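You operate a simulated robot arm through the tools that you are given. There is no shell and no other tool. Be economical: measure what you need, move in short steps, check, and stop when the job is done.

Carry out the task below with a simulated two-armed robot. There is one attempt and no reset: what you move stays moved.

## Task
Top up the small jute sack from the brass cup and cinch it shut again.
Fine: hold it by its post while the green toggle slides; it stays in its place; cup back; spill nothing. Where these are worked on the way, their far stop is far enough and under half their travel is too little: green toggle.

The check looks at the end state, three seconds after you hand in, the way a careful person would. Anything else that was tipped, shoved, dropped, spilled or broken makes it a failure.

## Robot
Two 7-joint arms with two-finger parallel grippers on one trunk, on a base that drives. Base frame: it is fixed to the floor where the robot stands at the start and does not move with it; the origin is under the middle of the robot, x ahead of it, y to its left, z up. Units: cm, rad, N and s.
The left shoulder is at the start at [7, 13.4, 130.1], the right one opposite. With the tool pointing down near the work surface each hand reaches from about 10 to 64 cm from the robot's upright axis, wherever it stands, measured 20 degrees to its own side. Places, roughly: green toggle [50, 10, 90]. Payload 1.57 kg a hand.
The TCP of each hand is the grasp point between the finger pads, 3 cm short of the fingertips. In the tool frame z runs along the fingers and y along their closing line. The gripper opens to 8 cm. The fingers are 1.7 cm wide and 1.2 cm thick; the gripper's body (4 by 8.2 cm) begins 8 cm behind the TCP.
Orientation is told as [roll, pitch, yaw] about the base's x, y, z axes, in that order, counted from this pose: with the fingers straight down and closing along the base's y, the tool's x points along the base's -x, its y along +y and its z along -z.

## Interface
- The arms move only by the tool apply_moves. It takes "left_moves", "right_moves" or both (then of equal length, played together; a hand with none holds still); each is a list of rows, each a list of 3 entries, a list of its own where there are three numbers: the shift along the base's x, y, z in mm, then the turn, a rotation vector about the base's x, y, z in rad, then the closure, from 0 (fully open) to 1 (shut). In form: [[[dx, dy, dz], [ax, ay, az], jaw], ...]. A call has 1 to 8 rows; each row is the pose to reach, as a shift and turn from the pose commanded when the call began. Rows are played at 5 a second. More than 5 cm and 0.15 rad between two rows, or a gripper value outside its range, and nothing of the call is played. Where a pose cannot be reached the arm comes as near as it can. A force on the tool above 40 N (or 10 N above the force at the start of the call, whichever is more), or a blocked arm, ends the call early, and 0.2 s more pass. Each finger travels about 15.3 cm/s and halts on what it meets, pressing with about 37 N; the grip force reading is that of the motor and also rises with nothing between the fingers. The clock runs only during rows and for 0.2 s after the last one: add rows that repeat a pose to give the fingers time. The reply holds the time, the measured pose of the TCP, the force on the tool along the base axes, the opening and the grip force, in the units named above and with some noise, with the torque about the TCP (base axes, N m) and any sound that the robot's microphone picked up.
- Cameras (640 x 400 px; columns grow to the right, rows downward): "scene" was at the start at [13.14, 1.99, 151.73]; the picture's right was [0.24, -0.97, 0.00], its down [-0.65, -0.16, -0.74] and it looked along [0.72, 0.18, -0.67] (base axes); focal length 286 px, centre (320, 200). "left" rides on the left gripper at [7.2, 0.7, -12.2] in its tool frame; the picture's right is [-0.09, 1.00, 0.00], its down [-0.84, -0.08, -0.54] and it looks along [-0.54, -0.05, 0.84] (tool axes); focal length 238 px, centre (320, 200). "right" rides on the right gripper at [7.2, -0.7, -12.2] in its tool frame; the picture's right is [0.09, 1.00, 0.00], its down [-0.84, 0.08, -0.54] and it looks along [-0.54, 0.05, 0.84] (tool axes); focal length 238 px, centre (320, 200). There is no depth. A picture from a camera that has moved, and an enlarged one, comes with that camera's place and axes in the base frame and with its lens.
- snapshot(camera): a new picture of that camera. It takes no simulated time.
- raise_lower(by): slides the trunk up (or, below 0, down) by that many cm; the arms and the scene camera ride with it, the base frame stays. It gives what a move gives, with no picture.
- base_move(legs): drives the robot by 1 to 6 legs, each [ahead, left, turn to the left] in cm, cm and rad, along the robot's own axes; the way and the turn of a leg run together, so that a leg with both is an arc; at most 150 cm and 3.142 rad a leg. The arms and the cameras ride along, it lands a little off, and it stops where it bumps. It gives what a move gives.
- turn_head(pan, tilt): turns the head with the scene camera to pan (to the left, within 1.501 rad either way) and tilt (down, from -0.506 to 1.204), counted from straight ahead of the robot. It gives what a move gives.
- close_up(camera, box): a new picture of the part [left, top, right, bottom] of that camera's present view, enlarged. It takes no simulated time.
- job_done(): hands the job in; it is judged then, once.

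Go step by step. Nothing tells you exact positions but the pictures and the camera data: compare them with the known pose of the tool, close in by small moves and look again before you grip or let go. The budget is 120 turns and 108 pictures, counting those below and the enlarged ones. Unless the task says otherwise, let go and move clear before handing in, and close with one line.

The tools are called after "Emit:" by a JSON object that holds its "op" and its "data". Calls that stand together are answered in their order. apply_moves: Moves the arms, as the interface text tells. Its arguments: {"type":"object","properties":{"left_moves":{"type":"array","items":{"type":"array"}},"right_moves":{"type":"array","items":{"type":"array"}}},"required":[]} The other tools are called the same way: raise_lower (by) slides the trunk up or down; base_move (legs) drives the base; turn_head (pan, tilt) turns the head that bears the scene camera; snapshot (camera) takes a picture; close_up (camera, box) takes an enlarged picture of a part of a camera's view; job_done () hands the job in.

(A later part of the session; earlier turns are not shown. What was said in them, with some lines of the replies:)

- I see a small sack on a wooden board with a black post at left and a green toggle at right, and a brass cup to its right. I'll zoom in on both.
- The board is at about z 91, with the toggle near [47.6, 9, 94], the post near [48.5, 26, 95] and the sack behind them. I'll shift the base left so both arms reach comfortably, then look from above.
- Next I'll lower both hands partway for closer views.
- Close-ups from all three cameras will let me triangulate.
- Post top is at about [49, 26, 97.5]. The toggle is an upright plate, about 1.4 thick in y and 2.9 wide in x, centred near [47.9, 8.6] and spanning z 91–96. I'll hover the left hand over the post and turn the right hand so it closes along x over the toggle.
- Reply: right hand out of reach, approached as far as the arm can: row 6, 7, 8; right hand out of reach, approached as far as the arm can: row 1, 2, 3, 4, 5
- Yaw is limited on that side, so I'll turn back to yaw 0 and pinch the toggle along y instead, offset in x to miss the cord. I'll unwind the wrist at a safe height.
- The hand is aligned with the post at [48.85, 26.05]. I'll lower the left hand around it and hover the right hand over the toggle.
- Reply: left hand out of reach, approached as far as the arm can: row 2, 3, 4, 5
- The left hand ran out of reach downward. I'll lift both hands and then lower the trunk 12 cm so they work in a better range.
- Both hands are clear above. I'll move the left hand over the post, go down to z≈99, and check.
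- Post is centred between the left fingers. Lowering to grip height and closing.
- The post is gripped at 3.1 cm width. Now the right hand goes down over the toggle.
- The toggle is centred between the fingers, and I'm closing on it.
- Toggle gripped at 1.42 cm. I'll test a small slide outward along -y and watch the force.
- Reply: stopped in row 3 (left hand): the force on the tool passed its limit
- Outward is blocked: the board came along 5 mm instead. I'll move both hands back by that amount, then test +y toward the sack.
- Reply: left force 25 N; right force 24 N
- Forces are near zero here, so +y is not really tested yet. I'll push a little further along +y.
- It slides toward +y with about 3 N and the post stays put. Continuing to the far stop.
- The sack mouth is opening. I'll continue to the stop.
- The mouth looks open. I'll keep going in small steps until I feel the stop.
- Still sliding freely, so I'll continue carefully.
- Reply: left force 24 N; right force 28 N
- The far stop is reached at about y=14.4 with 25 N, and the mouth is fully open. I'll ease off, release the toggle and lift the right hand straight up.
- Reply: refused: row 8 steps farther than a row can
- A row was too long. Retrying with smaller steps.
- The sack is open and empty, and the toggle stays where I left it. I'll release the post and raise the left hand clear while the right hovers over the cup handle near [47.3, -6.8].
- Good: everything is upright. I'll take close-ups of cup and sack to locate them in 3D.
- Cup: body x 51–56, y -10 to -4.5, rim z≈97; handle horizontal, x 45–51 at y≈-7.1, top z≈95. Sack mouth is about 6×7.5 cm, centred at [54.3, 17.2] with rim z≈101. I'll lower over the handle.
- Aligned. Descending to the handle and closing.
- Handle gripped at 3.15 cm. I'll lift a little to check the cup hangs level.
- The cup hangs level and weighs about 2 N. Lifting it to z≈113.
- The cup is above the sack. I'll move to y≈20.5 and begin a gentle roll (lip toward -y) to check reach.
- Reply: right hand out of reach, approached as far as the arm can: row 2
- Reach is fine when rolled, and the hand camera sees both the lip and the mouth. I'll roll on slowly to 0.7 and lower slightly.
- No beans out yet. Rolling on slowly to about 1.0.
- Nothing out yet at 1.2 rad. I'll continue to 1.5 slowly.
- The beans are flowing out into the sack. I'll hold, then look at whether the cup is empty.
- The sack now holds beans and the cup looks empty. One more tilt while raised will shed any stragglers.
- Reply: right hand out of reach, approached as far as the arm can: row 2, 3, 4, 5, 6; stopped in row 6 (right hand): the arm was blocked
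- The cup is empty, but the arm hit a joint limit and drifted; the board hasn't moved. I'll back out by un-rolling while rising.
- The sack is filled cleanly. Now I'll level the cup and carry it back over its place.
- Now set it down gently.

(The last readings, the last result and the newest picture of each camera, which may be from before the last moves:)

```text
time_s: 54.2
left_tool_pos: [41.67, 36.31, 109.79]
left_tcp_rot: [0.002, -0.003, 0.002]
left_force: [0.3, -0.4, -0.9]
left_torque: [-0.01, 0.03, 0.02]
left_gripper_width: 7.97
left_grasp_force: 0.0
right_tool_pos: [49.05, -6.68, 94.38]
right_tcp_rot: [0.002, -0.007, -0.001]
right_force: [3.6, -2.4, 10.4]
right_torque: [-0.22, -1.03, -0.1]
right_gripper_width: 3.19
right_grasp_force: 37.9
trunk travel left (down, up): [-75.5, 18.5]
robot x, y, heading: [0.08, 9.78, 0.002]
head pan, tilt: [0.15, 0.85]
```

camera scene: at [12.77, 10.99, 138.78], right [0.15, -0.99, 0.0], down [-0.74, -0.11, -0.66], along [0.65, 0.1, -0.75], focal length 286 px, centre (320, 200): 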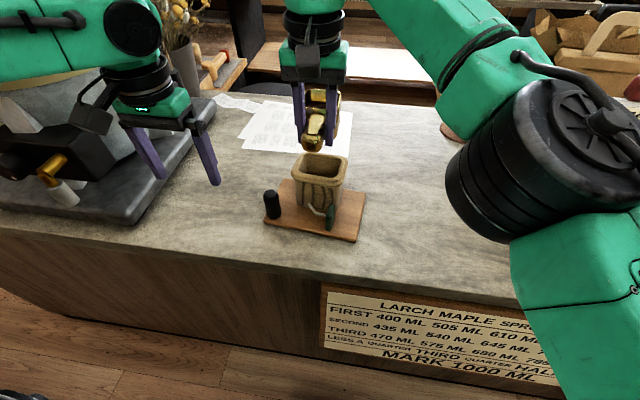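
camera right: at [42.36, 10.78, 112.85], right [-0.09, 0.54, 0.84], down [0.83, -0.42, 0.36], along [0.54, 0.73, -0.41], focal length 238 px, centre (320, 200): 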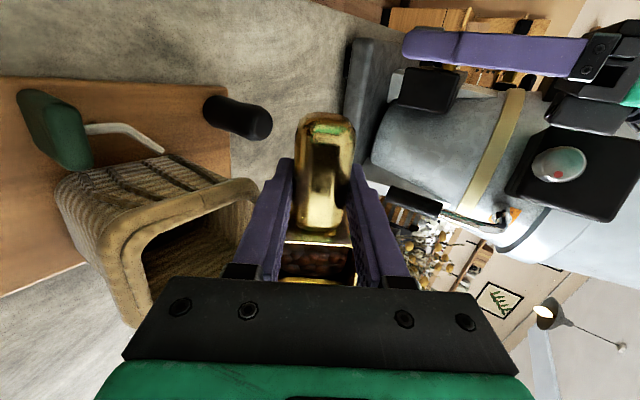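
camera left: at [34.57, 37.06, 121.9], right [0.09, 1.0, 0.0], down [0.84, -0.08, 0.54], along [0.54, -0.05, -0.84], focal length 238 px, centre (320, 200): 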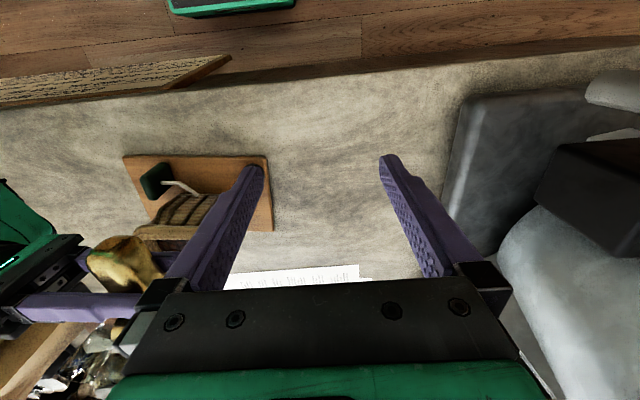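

It's on the counter, pressing with 10 N. I'll ease up 1 mm, open, and rise straight off.

Emit:
{"op": "apply_moves", "data": {"right_moves": [[[0, 0, 1], [0, 0, 0], 0.95], [[0, 0, 1], [0, 0, 0], 0.5], [[0, 0, 1], [0, 0, 0], 0.1], [[0, 0, 1], [0, 0, 0], 0], [[0, 0, 1], [0, 0, 0], 0], [[0, 0, 40], [0, 0, 0], 0], [[0, 0, 85], [0, 0, 0], 0], [[-10, 0, 120], [0, 0, 0], 0]]}}

Emit:
{"op": "snapshot", "data": {"camera": "scene"}}

Emit:
{"op": "close_up", "data": {"camera": "right", "box": [256, 80, 384, 220]}}

Emit:
{"op": "close_up", "data": {"camera": "scene", "box": [390, 170, 486, 250]}}

```text
time_s: 56.0
left_tool_pos: [41.59, 36.34, 109.77]
left_tcp_rot: [0.0, -0.005, 0.001]
left_force: [-0.8, 0.7, -0.2]
left_torque: [0.05, -0.05, 0.01]
left_gripper_width: 8.01
left_grasp_force: 0.1
right_tool_pos: [48.23, -6.38, 106.39]
right_tcp_rot: [0.002, -0.005, 0.0]
right_force: [-0.6, 0.1, -0.2]
right_torque: [-0.03, 0.02, -0.01]
right_gripper_width: 7.98
right_grasp_force: 0.2
trunk travel left (down, up): [-75.5, 18.5]
robot x, y, heading: [0.08, 9.83, -0.002]
head pan, tilt: [0.15, 0.85]
```

```text
41 pictures are left
camera scene: at [12.66, 10.95, 138.79], right [0.15, -0.99, 0.0], down [-0.74, -0.11, -0.66], along [0.65, 0.1, -0.75], focal length 286 px, centre (320, 200)
```

scene: 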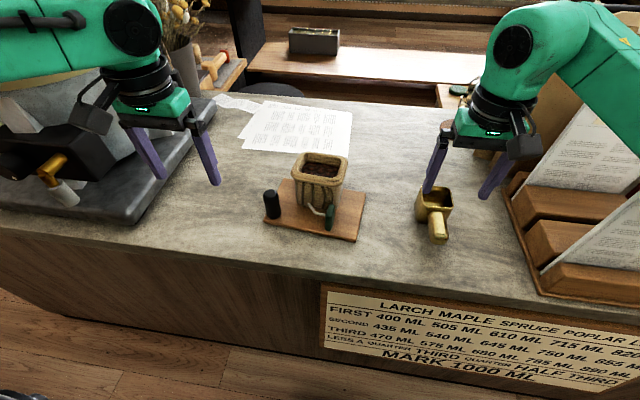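

```text
2.86 times, centred on (320, 150) of right
camera zoom: at [40.98, -7.07, 118.49], right [-0.09, 1.0, 0.0], down [0.83, 0.08, 0.55], along [0.54, 0.05, -0.84], focal length 681 px, centre (320, 343)
```

zoom: 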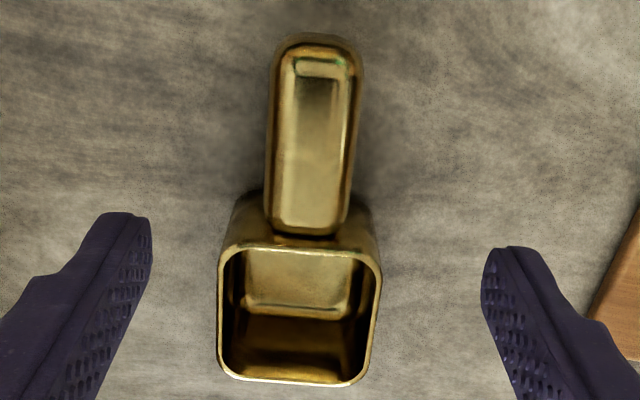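

```text
5.00 times, centred on (438, 210) of scene
camera zoom: at [12.66, 10.95, 138.79], right [0.15, -0.99, 0.0], down [-0.74, -0.11, -0.66], along [0.65, 0.1, -0.75], focal length 1428 px, centre (-270, 150)
```

zoom: 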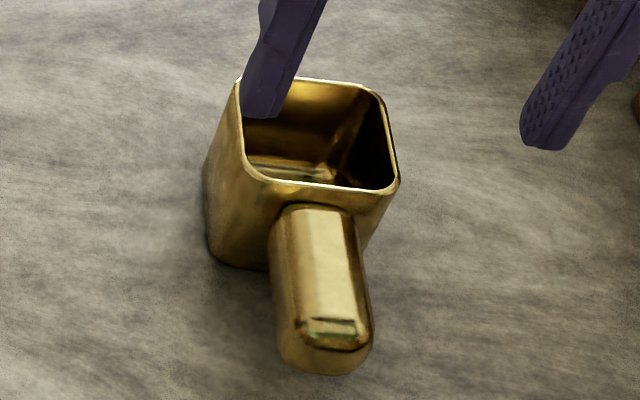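

The cup is back, empty and upright. Both hands go back to the post and the toggle.

Emit:
{"op": "apply_moves", "data": {"left_moves": [[[10, -15, 0], [0, 0, 0], 0], [[20, -30, 0], [0, 0, 0], 0], [[30, -45, 0], [0, 0, 0], 0], [[40, -60, -10], [0, 0, 0], 0], [[50, -75, -20], [0, 0, 0], 0], [[60, -90, -30], [0, 0, 0], 0], [[70, -101, -40], [0, 0, 0], 0], [[70, -101, -55], [0, 0, 0], 0]], "right_moves": [[[-2, 20, 16], [0, 0, 0], 0], [[-4, 50, 16], [0, 0, 0], 0], [[-6, 80, 16], [0, 0, 0], 0], [[-8, 110, 16], [0, 0, 0], 0], [[-10, 140, 16], [0, 0, 0], 0.2], [[-11, 170, 16], [0, 0, 0], 0.45], [[-11, 195, 16], [0, 0, 0], 0.45], [[-11, 206, 16], [0, 0, 0], 0.45]]}}

Emit:
{"op": "snapshot", "data": {"camera": "left"}}

Emit:
{"op": "snapshot", "data": {"camera": "right"}}

```text
time_s: 57.8
left_tool_pos: [48.89, 26.34, 104.06]
left_tcp_rot: [0.001, -0.002, 0.001]
left_force: [-0.5, -0.1, 0.0]
left_torque: [0.02, 0.01, 0.03]
left_gripper_width: 8.0
left_grasp_force: 0.0
right_tool_pos: [47.03, 14.06, 107.81]
right_tcp_rot: [-0.001, -0.003, 0.0]
right_force: [0.8, -0.7, -1.0]
right_torque: [0.0, 0.01, -0.01]
right_gripper_width: 4.39
right_grasp_force: 0.0
trunk travel left (down, up): [-75.5, 18.5]
robot x, y, heading: [0.32, 9.56, -0.005]
head pan, tilt: [0.15, 0.85]
```

```text
38 pictures are left
camera left: at [41.7, 26.93, 116.28], right [0.09, 1.0, 0.0], down [0.84, -0.08, 0.54], along [0.54, -0.05, -0.84], focal length 238 px, centre (320, 200)
```

left: 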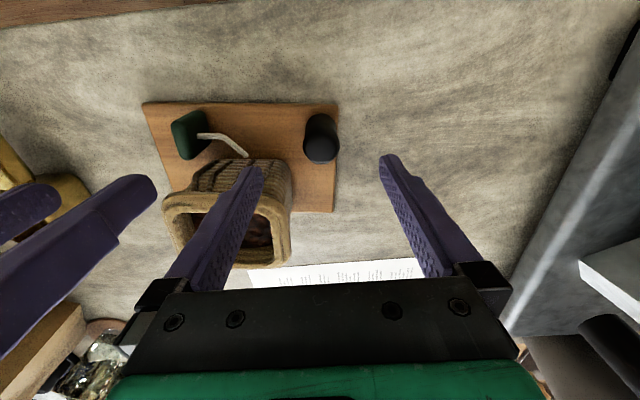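

```text
37 pictures are left
camera right: at [39.91, 13.31, 119.96], right [-0.09, 1.0, 0.0], down [0.83, 0.08, 0.55], along [0.54, 0.05, -0.84], focal length 238 px, centre (320, 200)
```

right: 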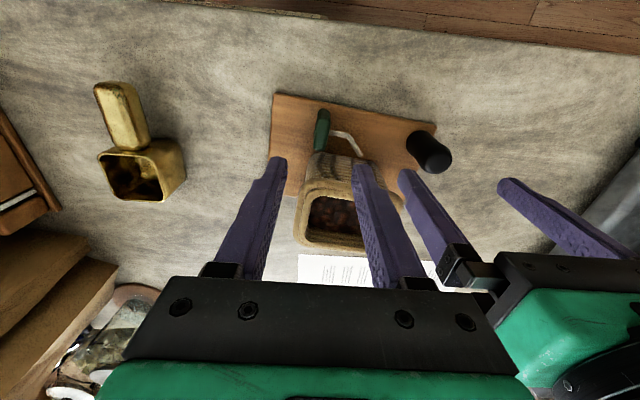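

Both are aligned. The left hand grips the post first.

Emit:
{"op": "apply_moves", "data": {"left_moves": [[[-1, 1, -40], [0, 0, 0], 0], [[-1, 1, -75], [0, 0, 0], 0], [[-1, 1, -88], [0, 0, 0], 0], [[-1, 1, -88], [0, 0, 0], 0], [[-1, 1, -88], [0, 0, 0], 0.3], [[-1, 1, -88], [0, 0, 0], 0.6], [[-1, 1, -88], [0, 0, 0], 0.85], [[-1, 1, -88], [0, 0, 0], 0.85]]}}

Emit:
{"op": "close_up", "data": {"camera": "right", "box": [240, 80, 480, 240]}}

```text
time_s: 59.6
left_tool_pos: [48.53, 26.16, 95.51]
left_tcp_rot: [0.002, -0.002, 0.002]
left_force: [0.7, -0.6, -0.4]
left_torque: [0.22, 0.13, -0.02]
left_gripper_width: 3.12
left_grasp_force: 36.8
right_tool_pos: [47.13, 14.01, 107.82]
right_tcp_rot: [0.001, -0.002, -0.004]
right_force: [-0.2, 0.5, -0.2]
right_torque: [0.0, -0.02, 0.03]
right_gripper_width: 4.38
right_grasp_force: 0.0
trunk travel left (down, up): [-75.5, 18.5]
robot x, y, heading: [-0.2, 10.07, 0.001]
head pan, tilt: [0.15, 0.85]
```

```text
2.50 times, centred on (360, 160) of right
camera zoom: at [39.9, 13.24, 119.98], right [-0.09, 1.0, 0.0], down [0.83, 0.08, 0.55], along [0.54, 0.05, -0.84], focal length 596 px, centre (220, 300)
```

zoom: 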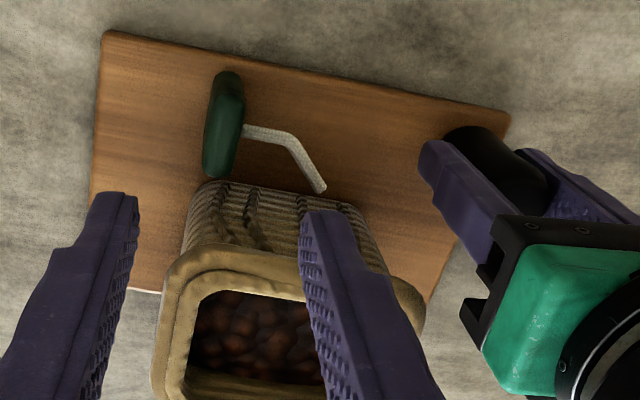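

Post gripped again. The right hand goes down onto the toggle and closes.

Emit:
{"op": "apply_moves", "data": {"right_moves": [[[0, 2, -45], [0, 0, 0], 0.45], [[0, 2, -90], [0, 0, 0], 0.45], [[0, 2, -115], [0, 0, 0], 0.45], [[0, 2, -126], [0, 0, 0], 0.45], [[0, 2, -126], [0, 0, 0], 0.45], [[0, 2, -126], [0, 0, 0], 0.7], [[0, 2, -126], [0, 0, 0], 0.95], [[0, 2, -126], [0, 0, 0], 0.95]]}}

Emit:
{"op": "snapshot", "data": {"camera": "right"}}

```text
time_s: 61.4
left_tool_pos: [48.56, 26.31, 95.49]
left_tcp_rot: [0.001, -0.002, 0.002]
left_force: [-2.0, 1.1, 2.7]
left_torque: [-0.66, -0.13, 0.27]
left_gripper_width: 3.13
left_grasp_force: 37.0
right_tool_pos: [47.01, 14.28, 95.29]
right_tcp_rot: [0.0, -0.003, -0.003]
right_force: [0.6, -1.2, -1.3]
right_torque: [0.07, 0.22, -0.58]
right_gripper_width: 1.49
right_grasp_force: 31.1
trunk travel left (down, up): [-75.5, 18.5]
robot x, y, heading: [0.35, 10.01, -0.001]
head pan, tilt: [0.15, 0.85]
```

```text
35 pictures are left
camera right: at [39.76, 13.4, 107.41], right [-0.09, 1.0, 0.0], down [0.83, 0.08, 0.55], along [0.54, 0.05, -0.84], focal length 238 px, centre (320, 200)
```

right: 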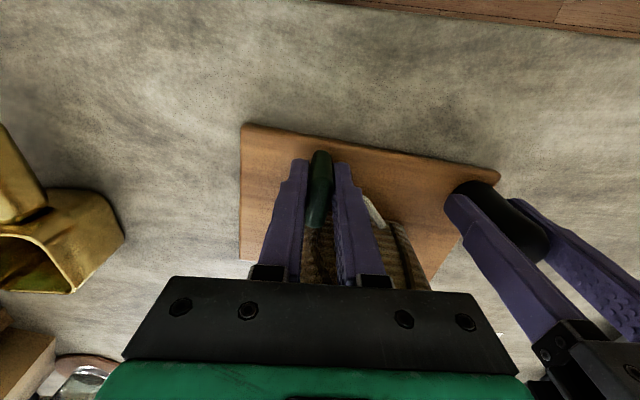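

Gripped. Sliding back toward -y to cinch shut.

Emit:
{"op": "apply_moves", "data": {"right_moves": [[[0, -4, 0], [0, 0, 0], 0.95], [[0, -9, 0], [0, 0, 0], 0.95], [[0, -14, 0], [0, 0, 0], 0.95], [[0, -19, 0], [0, 0, 0], 0.95], [[0, -24, 0], [0, 0, 0], 0.95], [[0, -29, 0], [0, 0, 0], 0.95], [[0, -34, 0], [0, 0, 0], 0.95], [[0, -38, 0], [0, 0, 0], 0.95]]}}

```text
time_s: 63.2
left_tool_pos: [48.6, 26.27, 95.6]
left_tcp_rot: [0.002, -0.002, 0.002]
left_force: [0.4, -3.4, 8.0]
left_torque: [-1.17, -0.5, 0.51]
left_gripper_width: 3.11
left_grasp_force: 36.8
right_tool_pos: [47.02, 10.31, 95.27]
right_tcp_rot: [0.001, -0.004, 0.0]
right_force: [0.1, 2.7, -6.8]
right_torque: [-0.07, 0.61, -0.52]
right_gripper_width: 1.43
right_grasp_force: 30.7
trunk travel left (down, up): [-75.5, 18.5]
robot x, y, heading: [0.16, 9.79, -0.002]
head pan, tilt: [0.15, 0.85]
```

Sliding freely. I'll continue in small steps to the closed stop.

Emit:
{"op": "apply_moves", "data": {"right_moves": [[[0, -3, 0], [0, 0, 0], 0.95], [[0, -6, 0], [0, 0, 0], 0.95], [[0, -9, 0], [0, 0, 0], 0.95], [[0, -12, 0], [0, 0, 0], 0.95], [[0, -12, 0], [0, 0, 0], 0.95]]}}

Emit:
{"op": "close_up", "data": {"camera": "scene", "box": [250, 110, 410, 250]}}

```text
time_s: 64.4
left_tool_pos: [48.54, 26.2, 95.54]
left_tcp_rot: [0.002, -0.001, 0.0]
left_force: [0.0, -2.5, 8.3]
left_torque: [-0.99, -0.42, 0.3]
left_gripper_width: 3.15
left_grasp_force: 36.7
right_tool_pos: [47.13, 9.13, 95.32]
right_tcp_rot: [0.001, -0.004, -0.003]
right_force: [1.0, 1.4, -5.5]
right_torque: [-0.08, 0.19, -0.47]
right_gripper_width: 1.43
right_grasp_force: 30.5
trunk travel left (down, up): [-75.5, 18.5]
robot x, y, heading: [-0.08, 9.79, 0.002]
head pan, tilt: [0.15, 0.85]
```

```text
2.86 times, centred on (330, 180) of scene
camera zoom: at [12.75, 10.89, 138.78], right [0.15, -0.99, 0.0], down [-0.74, -0.11, -0.66], along [0.65, 0.1, -0.75], focal length 816 px, centre (291, 257)
```

zoom: 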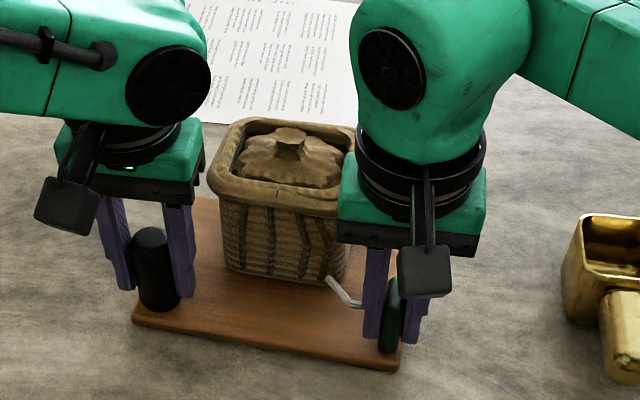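

The sack is nearly shut. A few more millimetres to the stop.

Emit:
{"op": "apply_moves", "data": {"right_moves": [[[0, -2, 0], [0, 0, 0], 0.95], [[0, -3.5, 0], [0, 0, 0], 0.95], [[0, -5, 0], [0, 0, 0], 0.95], [[0, -5, 0], [0, 0, 0], 0.95]]}}

Emit:
{"op": "close_up", "data": {"camera": "scene", "box": [250, 110, 410, 250]}}

```text
time_s: 65.4
left_tool_pos: [48.46, 26.23, 95.49]
left_tcp_rot: [0.0, -0.002, 0.001]
left_force: [-4.9, -11.3, 12.2]
left_torque: [-1.19, -0.05, -0.14]
left_gripper_width: 3.11
left_grasp_force: 36.7
right_tool_pos: [46.92, 8.77, 95.44]
right_tcp_rot: [0.005, -0.005, 0.0]
right_force: [5.6, 12.0, -8.7]
right_torque: [-0.39, -0.19, -0.55]
right_gripper_width: 1.41
right_grasp_force: 30.3
trunk travel left (down, up): [-75.5, 18.5]
robot x, y, heading: [0.11, 9.36, 0.0]
head pan, tilt: [0.15, 0.85]
```

```text
2.86 times, centred on (330, 180) of scene
camera zoom: at [12.74, 10.96, 138.78], right [0.15, -0.99, 0.0], down [-0.74, -0.11, -0.66], along [0.65, 0.1, -0.75], focal length 816 px, centre (291, 257)
```

zoom: 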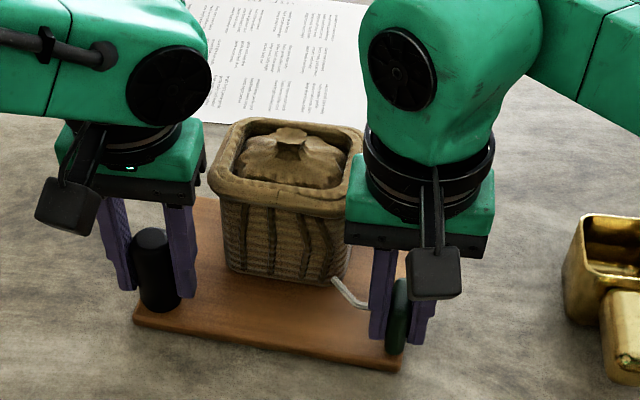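

Stop reached and the sack is shut. The board sits about 2.5 mm to +y of its starting place, so I'll shift both hands together by that much and relax the z preload.

Emit:
{"op": "apply_moves", "data": {"left_moves": [[[0, -1, 0.5], [0, 0, 0], 0.85], [[0, -2.5, 0.5], [0, 0, 0], 0.85], [[0, -2.5, 0.5], [0, 0, 0], 0.85]], "right_moves": [[[0, -1, -0.7], [0, 0, 0], 0.95], [[0, -2.5, -0.7], [0, 0, 0], 0.95], [[0, -2.5, -0.7], [0, 0, 0], 0.95]]}}

Emit:
{"op": "close_up", "data": {"camera": "scene", "box": [250, 110, 410, 250]}}

```text
time_s: 66.2
left_tool_pos: [48.49, 26.08, 95.68]
left_tcp_rot: [0.0, -0.001, 0.0]
left_force: [-6.2, -17.0, 11.8]
left_torque: [-1.05, 0.11, -0.02]
left_gripper_width: 3.11
left_grasp_force: 36.6
right_tool_pos: [47.04, 8.6, 95.37]
right_tcp_rot: [0.002, -0.005, -0.001]
right_force: [5.7, 16.6, -6.0]
right_torque: [-0.32, -0.35, -0.58]
right_gripper_width: 1.42
right_grasp_force: 30.8
trunk travel left (down, up): [-75.5, 18.5]
robot x, y, heading: [0.11, 9.9, -0.003]
head pan, tilt: [0.15, 0.85]
```

```text
2.86 times, centred on (330, 180) of scene
camera zoom: at [12.68, 10.98, 138.79], right [0.15, -0.99, 0.0], down [-0.74, -0.11, -0.66], along [0.65, 0.1, -0.75], focal length 816 px, centre (291, 257)
```

zoom: 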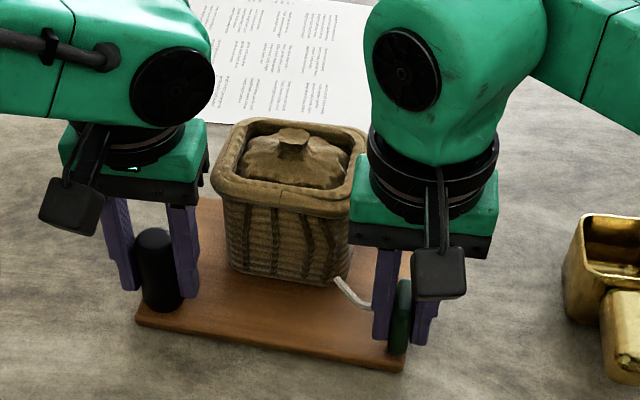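

The board is back on its original spot. Now I'll relax and release the toggle with the post still held.

Emit:
{"op": "apply_moves", "data": {"left_moves": [[[0, -0.7, 0], [0, 0, 0], 0.85], [[0, -0.7, 0], [0, 0, 0], 0.85], [[0, -0.7, 0], [0, 0, 0], 0.85], [[0, -0.7, 0], [0, 0, 0], 0.85], [[0, -0.7, 0], [0, 0, 0], 0.85], [[0, -0.7, 0], [0, 0, 0], 0.85], [[0, -0.7, 0], [0, 0, 0], 0.85]], "right_moves": [[[0, 0.7, 0], [0, 0, 0], 0.95], [[0, 0.7, 0], [0, 0, 0], 0.6], [[0, 0.7, 0], [0, 0, 0], 0.45], [[0, 0.7, 0], [0, 0, 0], 0.45], [[0, 0.7, 40], [0, 0, 0], 0.45], [[0, 0.7, 85], [0, 0, 0], 0.45], [[0, -10, 120], [0, 0, 0], 0.45]]}}

Emit:
{"op": "close_up", "data": {"camera": "scene", "box": [250, 110, 410, 250]}}

```text
time_s: 67.8
left_tool_pos: [48.46, 26.03, 95.51]
left_tcp_rot: [-0.001, -0.003, 0.001]
left_force: [-0.9, 3.1, 6.4]
left_torque: [-0.97, -0.5, 0.32]
left_gripper_width: 3.1
left_grasp_force: 36.7
right_tool_pos: [46.91, 7.55, 107.38]
right_tcp_rot: [0.001, -0.004, 0.0]
right_force: [0.2, 0.5, 0.5]
right_torque: [0.03, -0.01, 0.0]
right_gripper_width: 4.42
right_grasp_force: 0.0
trunk travel left (down, up): [-75.5, 18.5]
robot x, y, heading: [-0.18, 9.75, 0.003]
head pan, tilt: [0.15, 0.85]
```

```text
2.86 times, centred on (330, 180) of scene
camera zoom: at [12.61, 11.01, 138.79], right [0.15, -0.99, 0.0], down [-0.74, -0.11, -0.66], along [0.65, 0.1, -0.75], focal length 816 px, centre (291, 257)
```

zoom: 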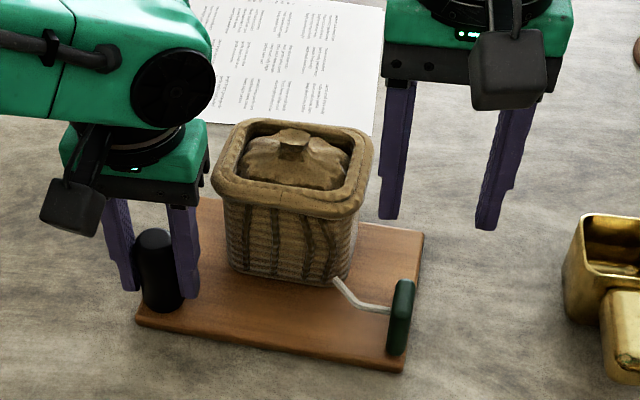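

Toggle is at its home stop and the sack is cinched. Releasing the post and retracting both hands.

Emit:
{"op": "apply_moves", "data": {"left_moves": [[[0, 0, 0.5], [0, 0, 0], 0.85], [[0, 0, 0.5], [0, 0, 0], 0.5], [[0, 0, 0.5], [0, 0, 0], 0.2], [[0, 0, 0.5], [0, 0, 0], 0.2], [[0, 0, 40], [0, 0, 0], 0.2], [[0, 0, 85], [0, 0, 0], 0.2], [[-20, 30, 115], [0, 0, 0], 0], [[-45, 60, 140], [0, 0, 0], 0]], "right_moves": [[[0, 0, 20], [0, 0, 0], 0.45], [[0, 0, 40], [0, 0, 0], 0.45], [[0, 0, 60], [0, 0, 0], 0.2], [[-10, 0, 80], [0, 0, 0], 0.2], [[-25, 0, 100], [0, 0, 0], 0], [[-45, 0, 120], [0, 0, 0], 0], [[-65, -10, 130], [0, 0, 0], 0], [[-85, -20, 130], [0, 0, 0], 0]]}}

Emit:
{"op": "snapshot", "data": {"camera": "scene"}}

Emit:
{"op": "close_up", "data": {"camera": "scene", "box": [250, 140, 378, 250]}}

Emit:
{"op": "snapshot", "data": {"camera": "right"}}

```text
time_s: 69.6
left_tool_pos: [44.01, 32.11, 109.74]
left_tcp_rot: [0.002, -0.004, 0.0]
left_force: [0.0, 0.4, 0.6]
left_torque: [0.04, -0.02, 0.0]
left_gripper_width: 7.99
left_grasp_force: 0.1
right_tool_pos: [38.16, 5.51, 120.33]
right_tcp_rot: [0.001, -0.006, 0.0]
right_force: [-0.3, -0.8, 0.2]
right_torque: [0.0, -0.03, -0.04]
right_gripper_width: 7.99
right_grasp_force: 0.1
trunk travel left (down, up): [-75.5, 18.5]
robot x, y, heading: [0.06, 9.59, 0.002]
head pan, tilt: [0.15, 0.85]
```

```text
30 pictures are left
camera scene: at [12.42, 11.02, 138.81], right [0.15, -0.99, 0.0], down [-0.74, -0.11, -0.66], along [0.65, 0.1, -0.75], focal length 286 px, centre (320, 200)
```

scene: 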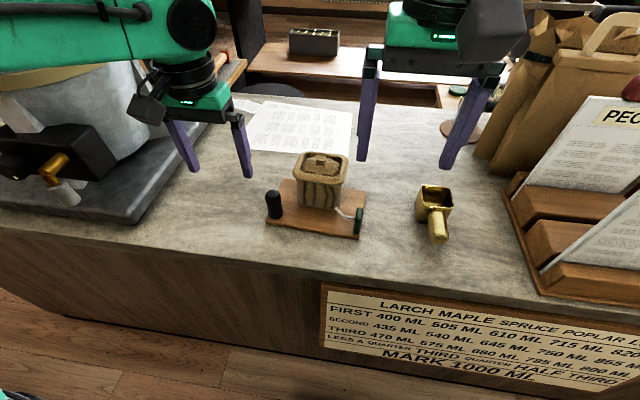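

```text
3.64 times, centred on (314, 195) of scene
camera zoom: at [12.42, 11.02, 138.81], right [0.15, -0.99, 0.0], down [-0.74, -0.11, -0.66], along [0.65, 0.1, -0.75], focal length 1038 px, centre (342, 218)
```

zoom: 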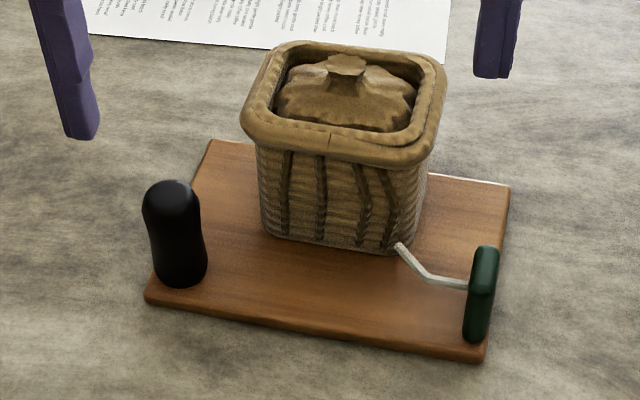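

```text
28 pictures are left
camera right: at [30.88, 4.81, 132.57], right [-0.09, 1.0, 0.0], down [0.83, 0.08, 0.55], along [0.55, 0.05, -0.84], focal length 238 px, centre (320, 200)
```

right: 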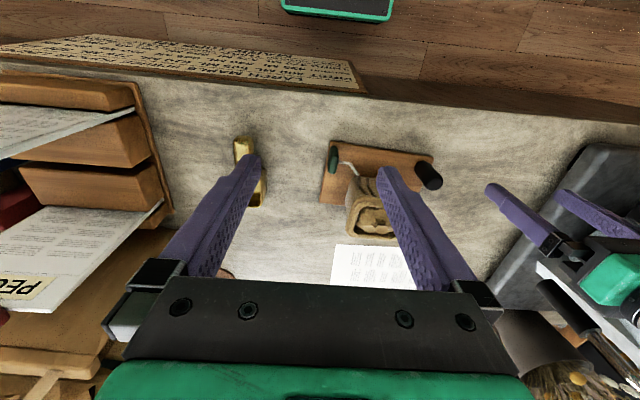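

The sack is topped up and cinched, the board and cup are back in place, and I see no spills. Both hands are clear, so I'm handing in.

Emit:
{"op": "job_done", "data": {}}

```text
The job is handed in.
```

I opened the jute sack, poured the whole brass cup of beans into it and cinched it shut, with no spill in any picture I took. The post was held during both slides. On my first try I pulled the toggle the wrong way and dragged the board about 5 mm, but I moved it back, and it now sits on its starting spot as near as the pictures show. The empty cup stands upright about half a centimetre from where it began.
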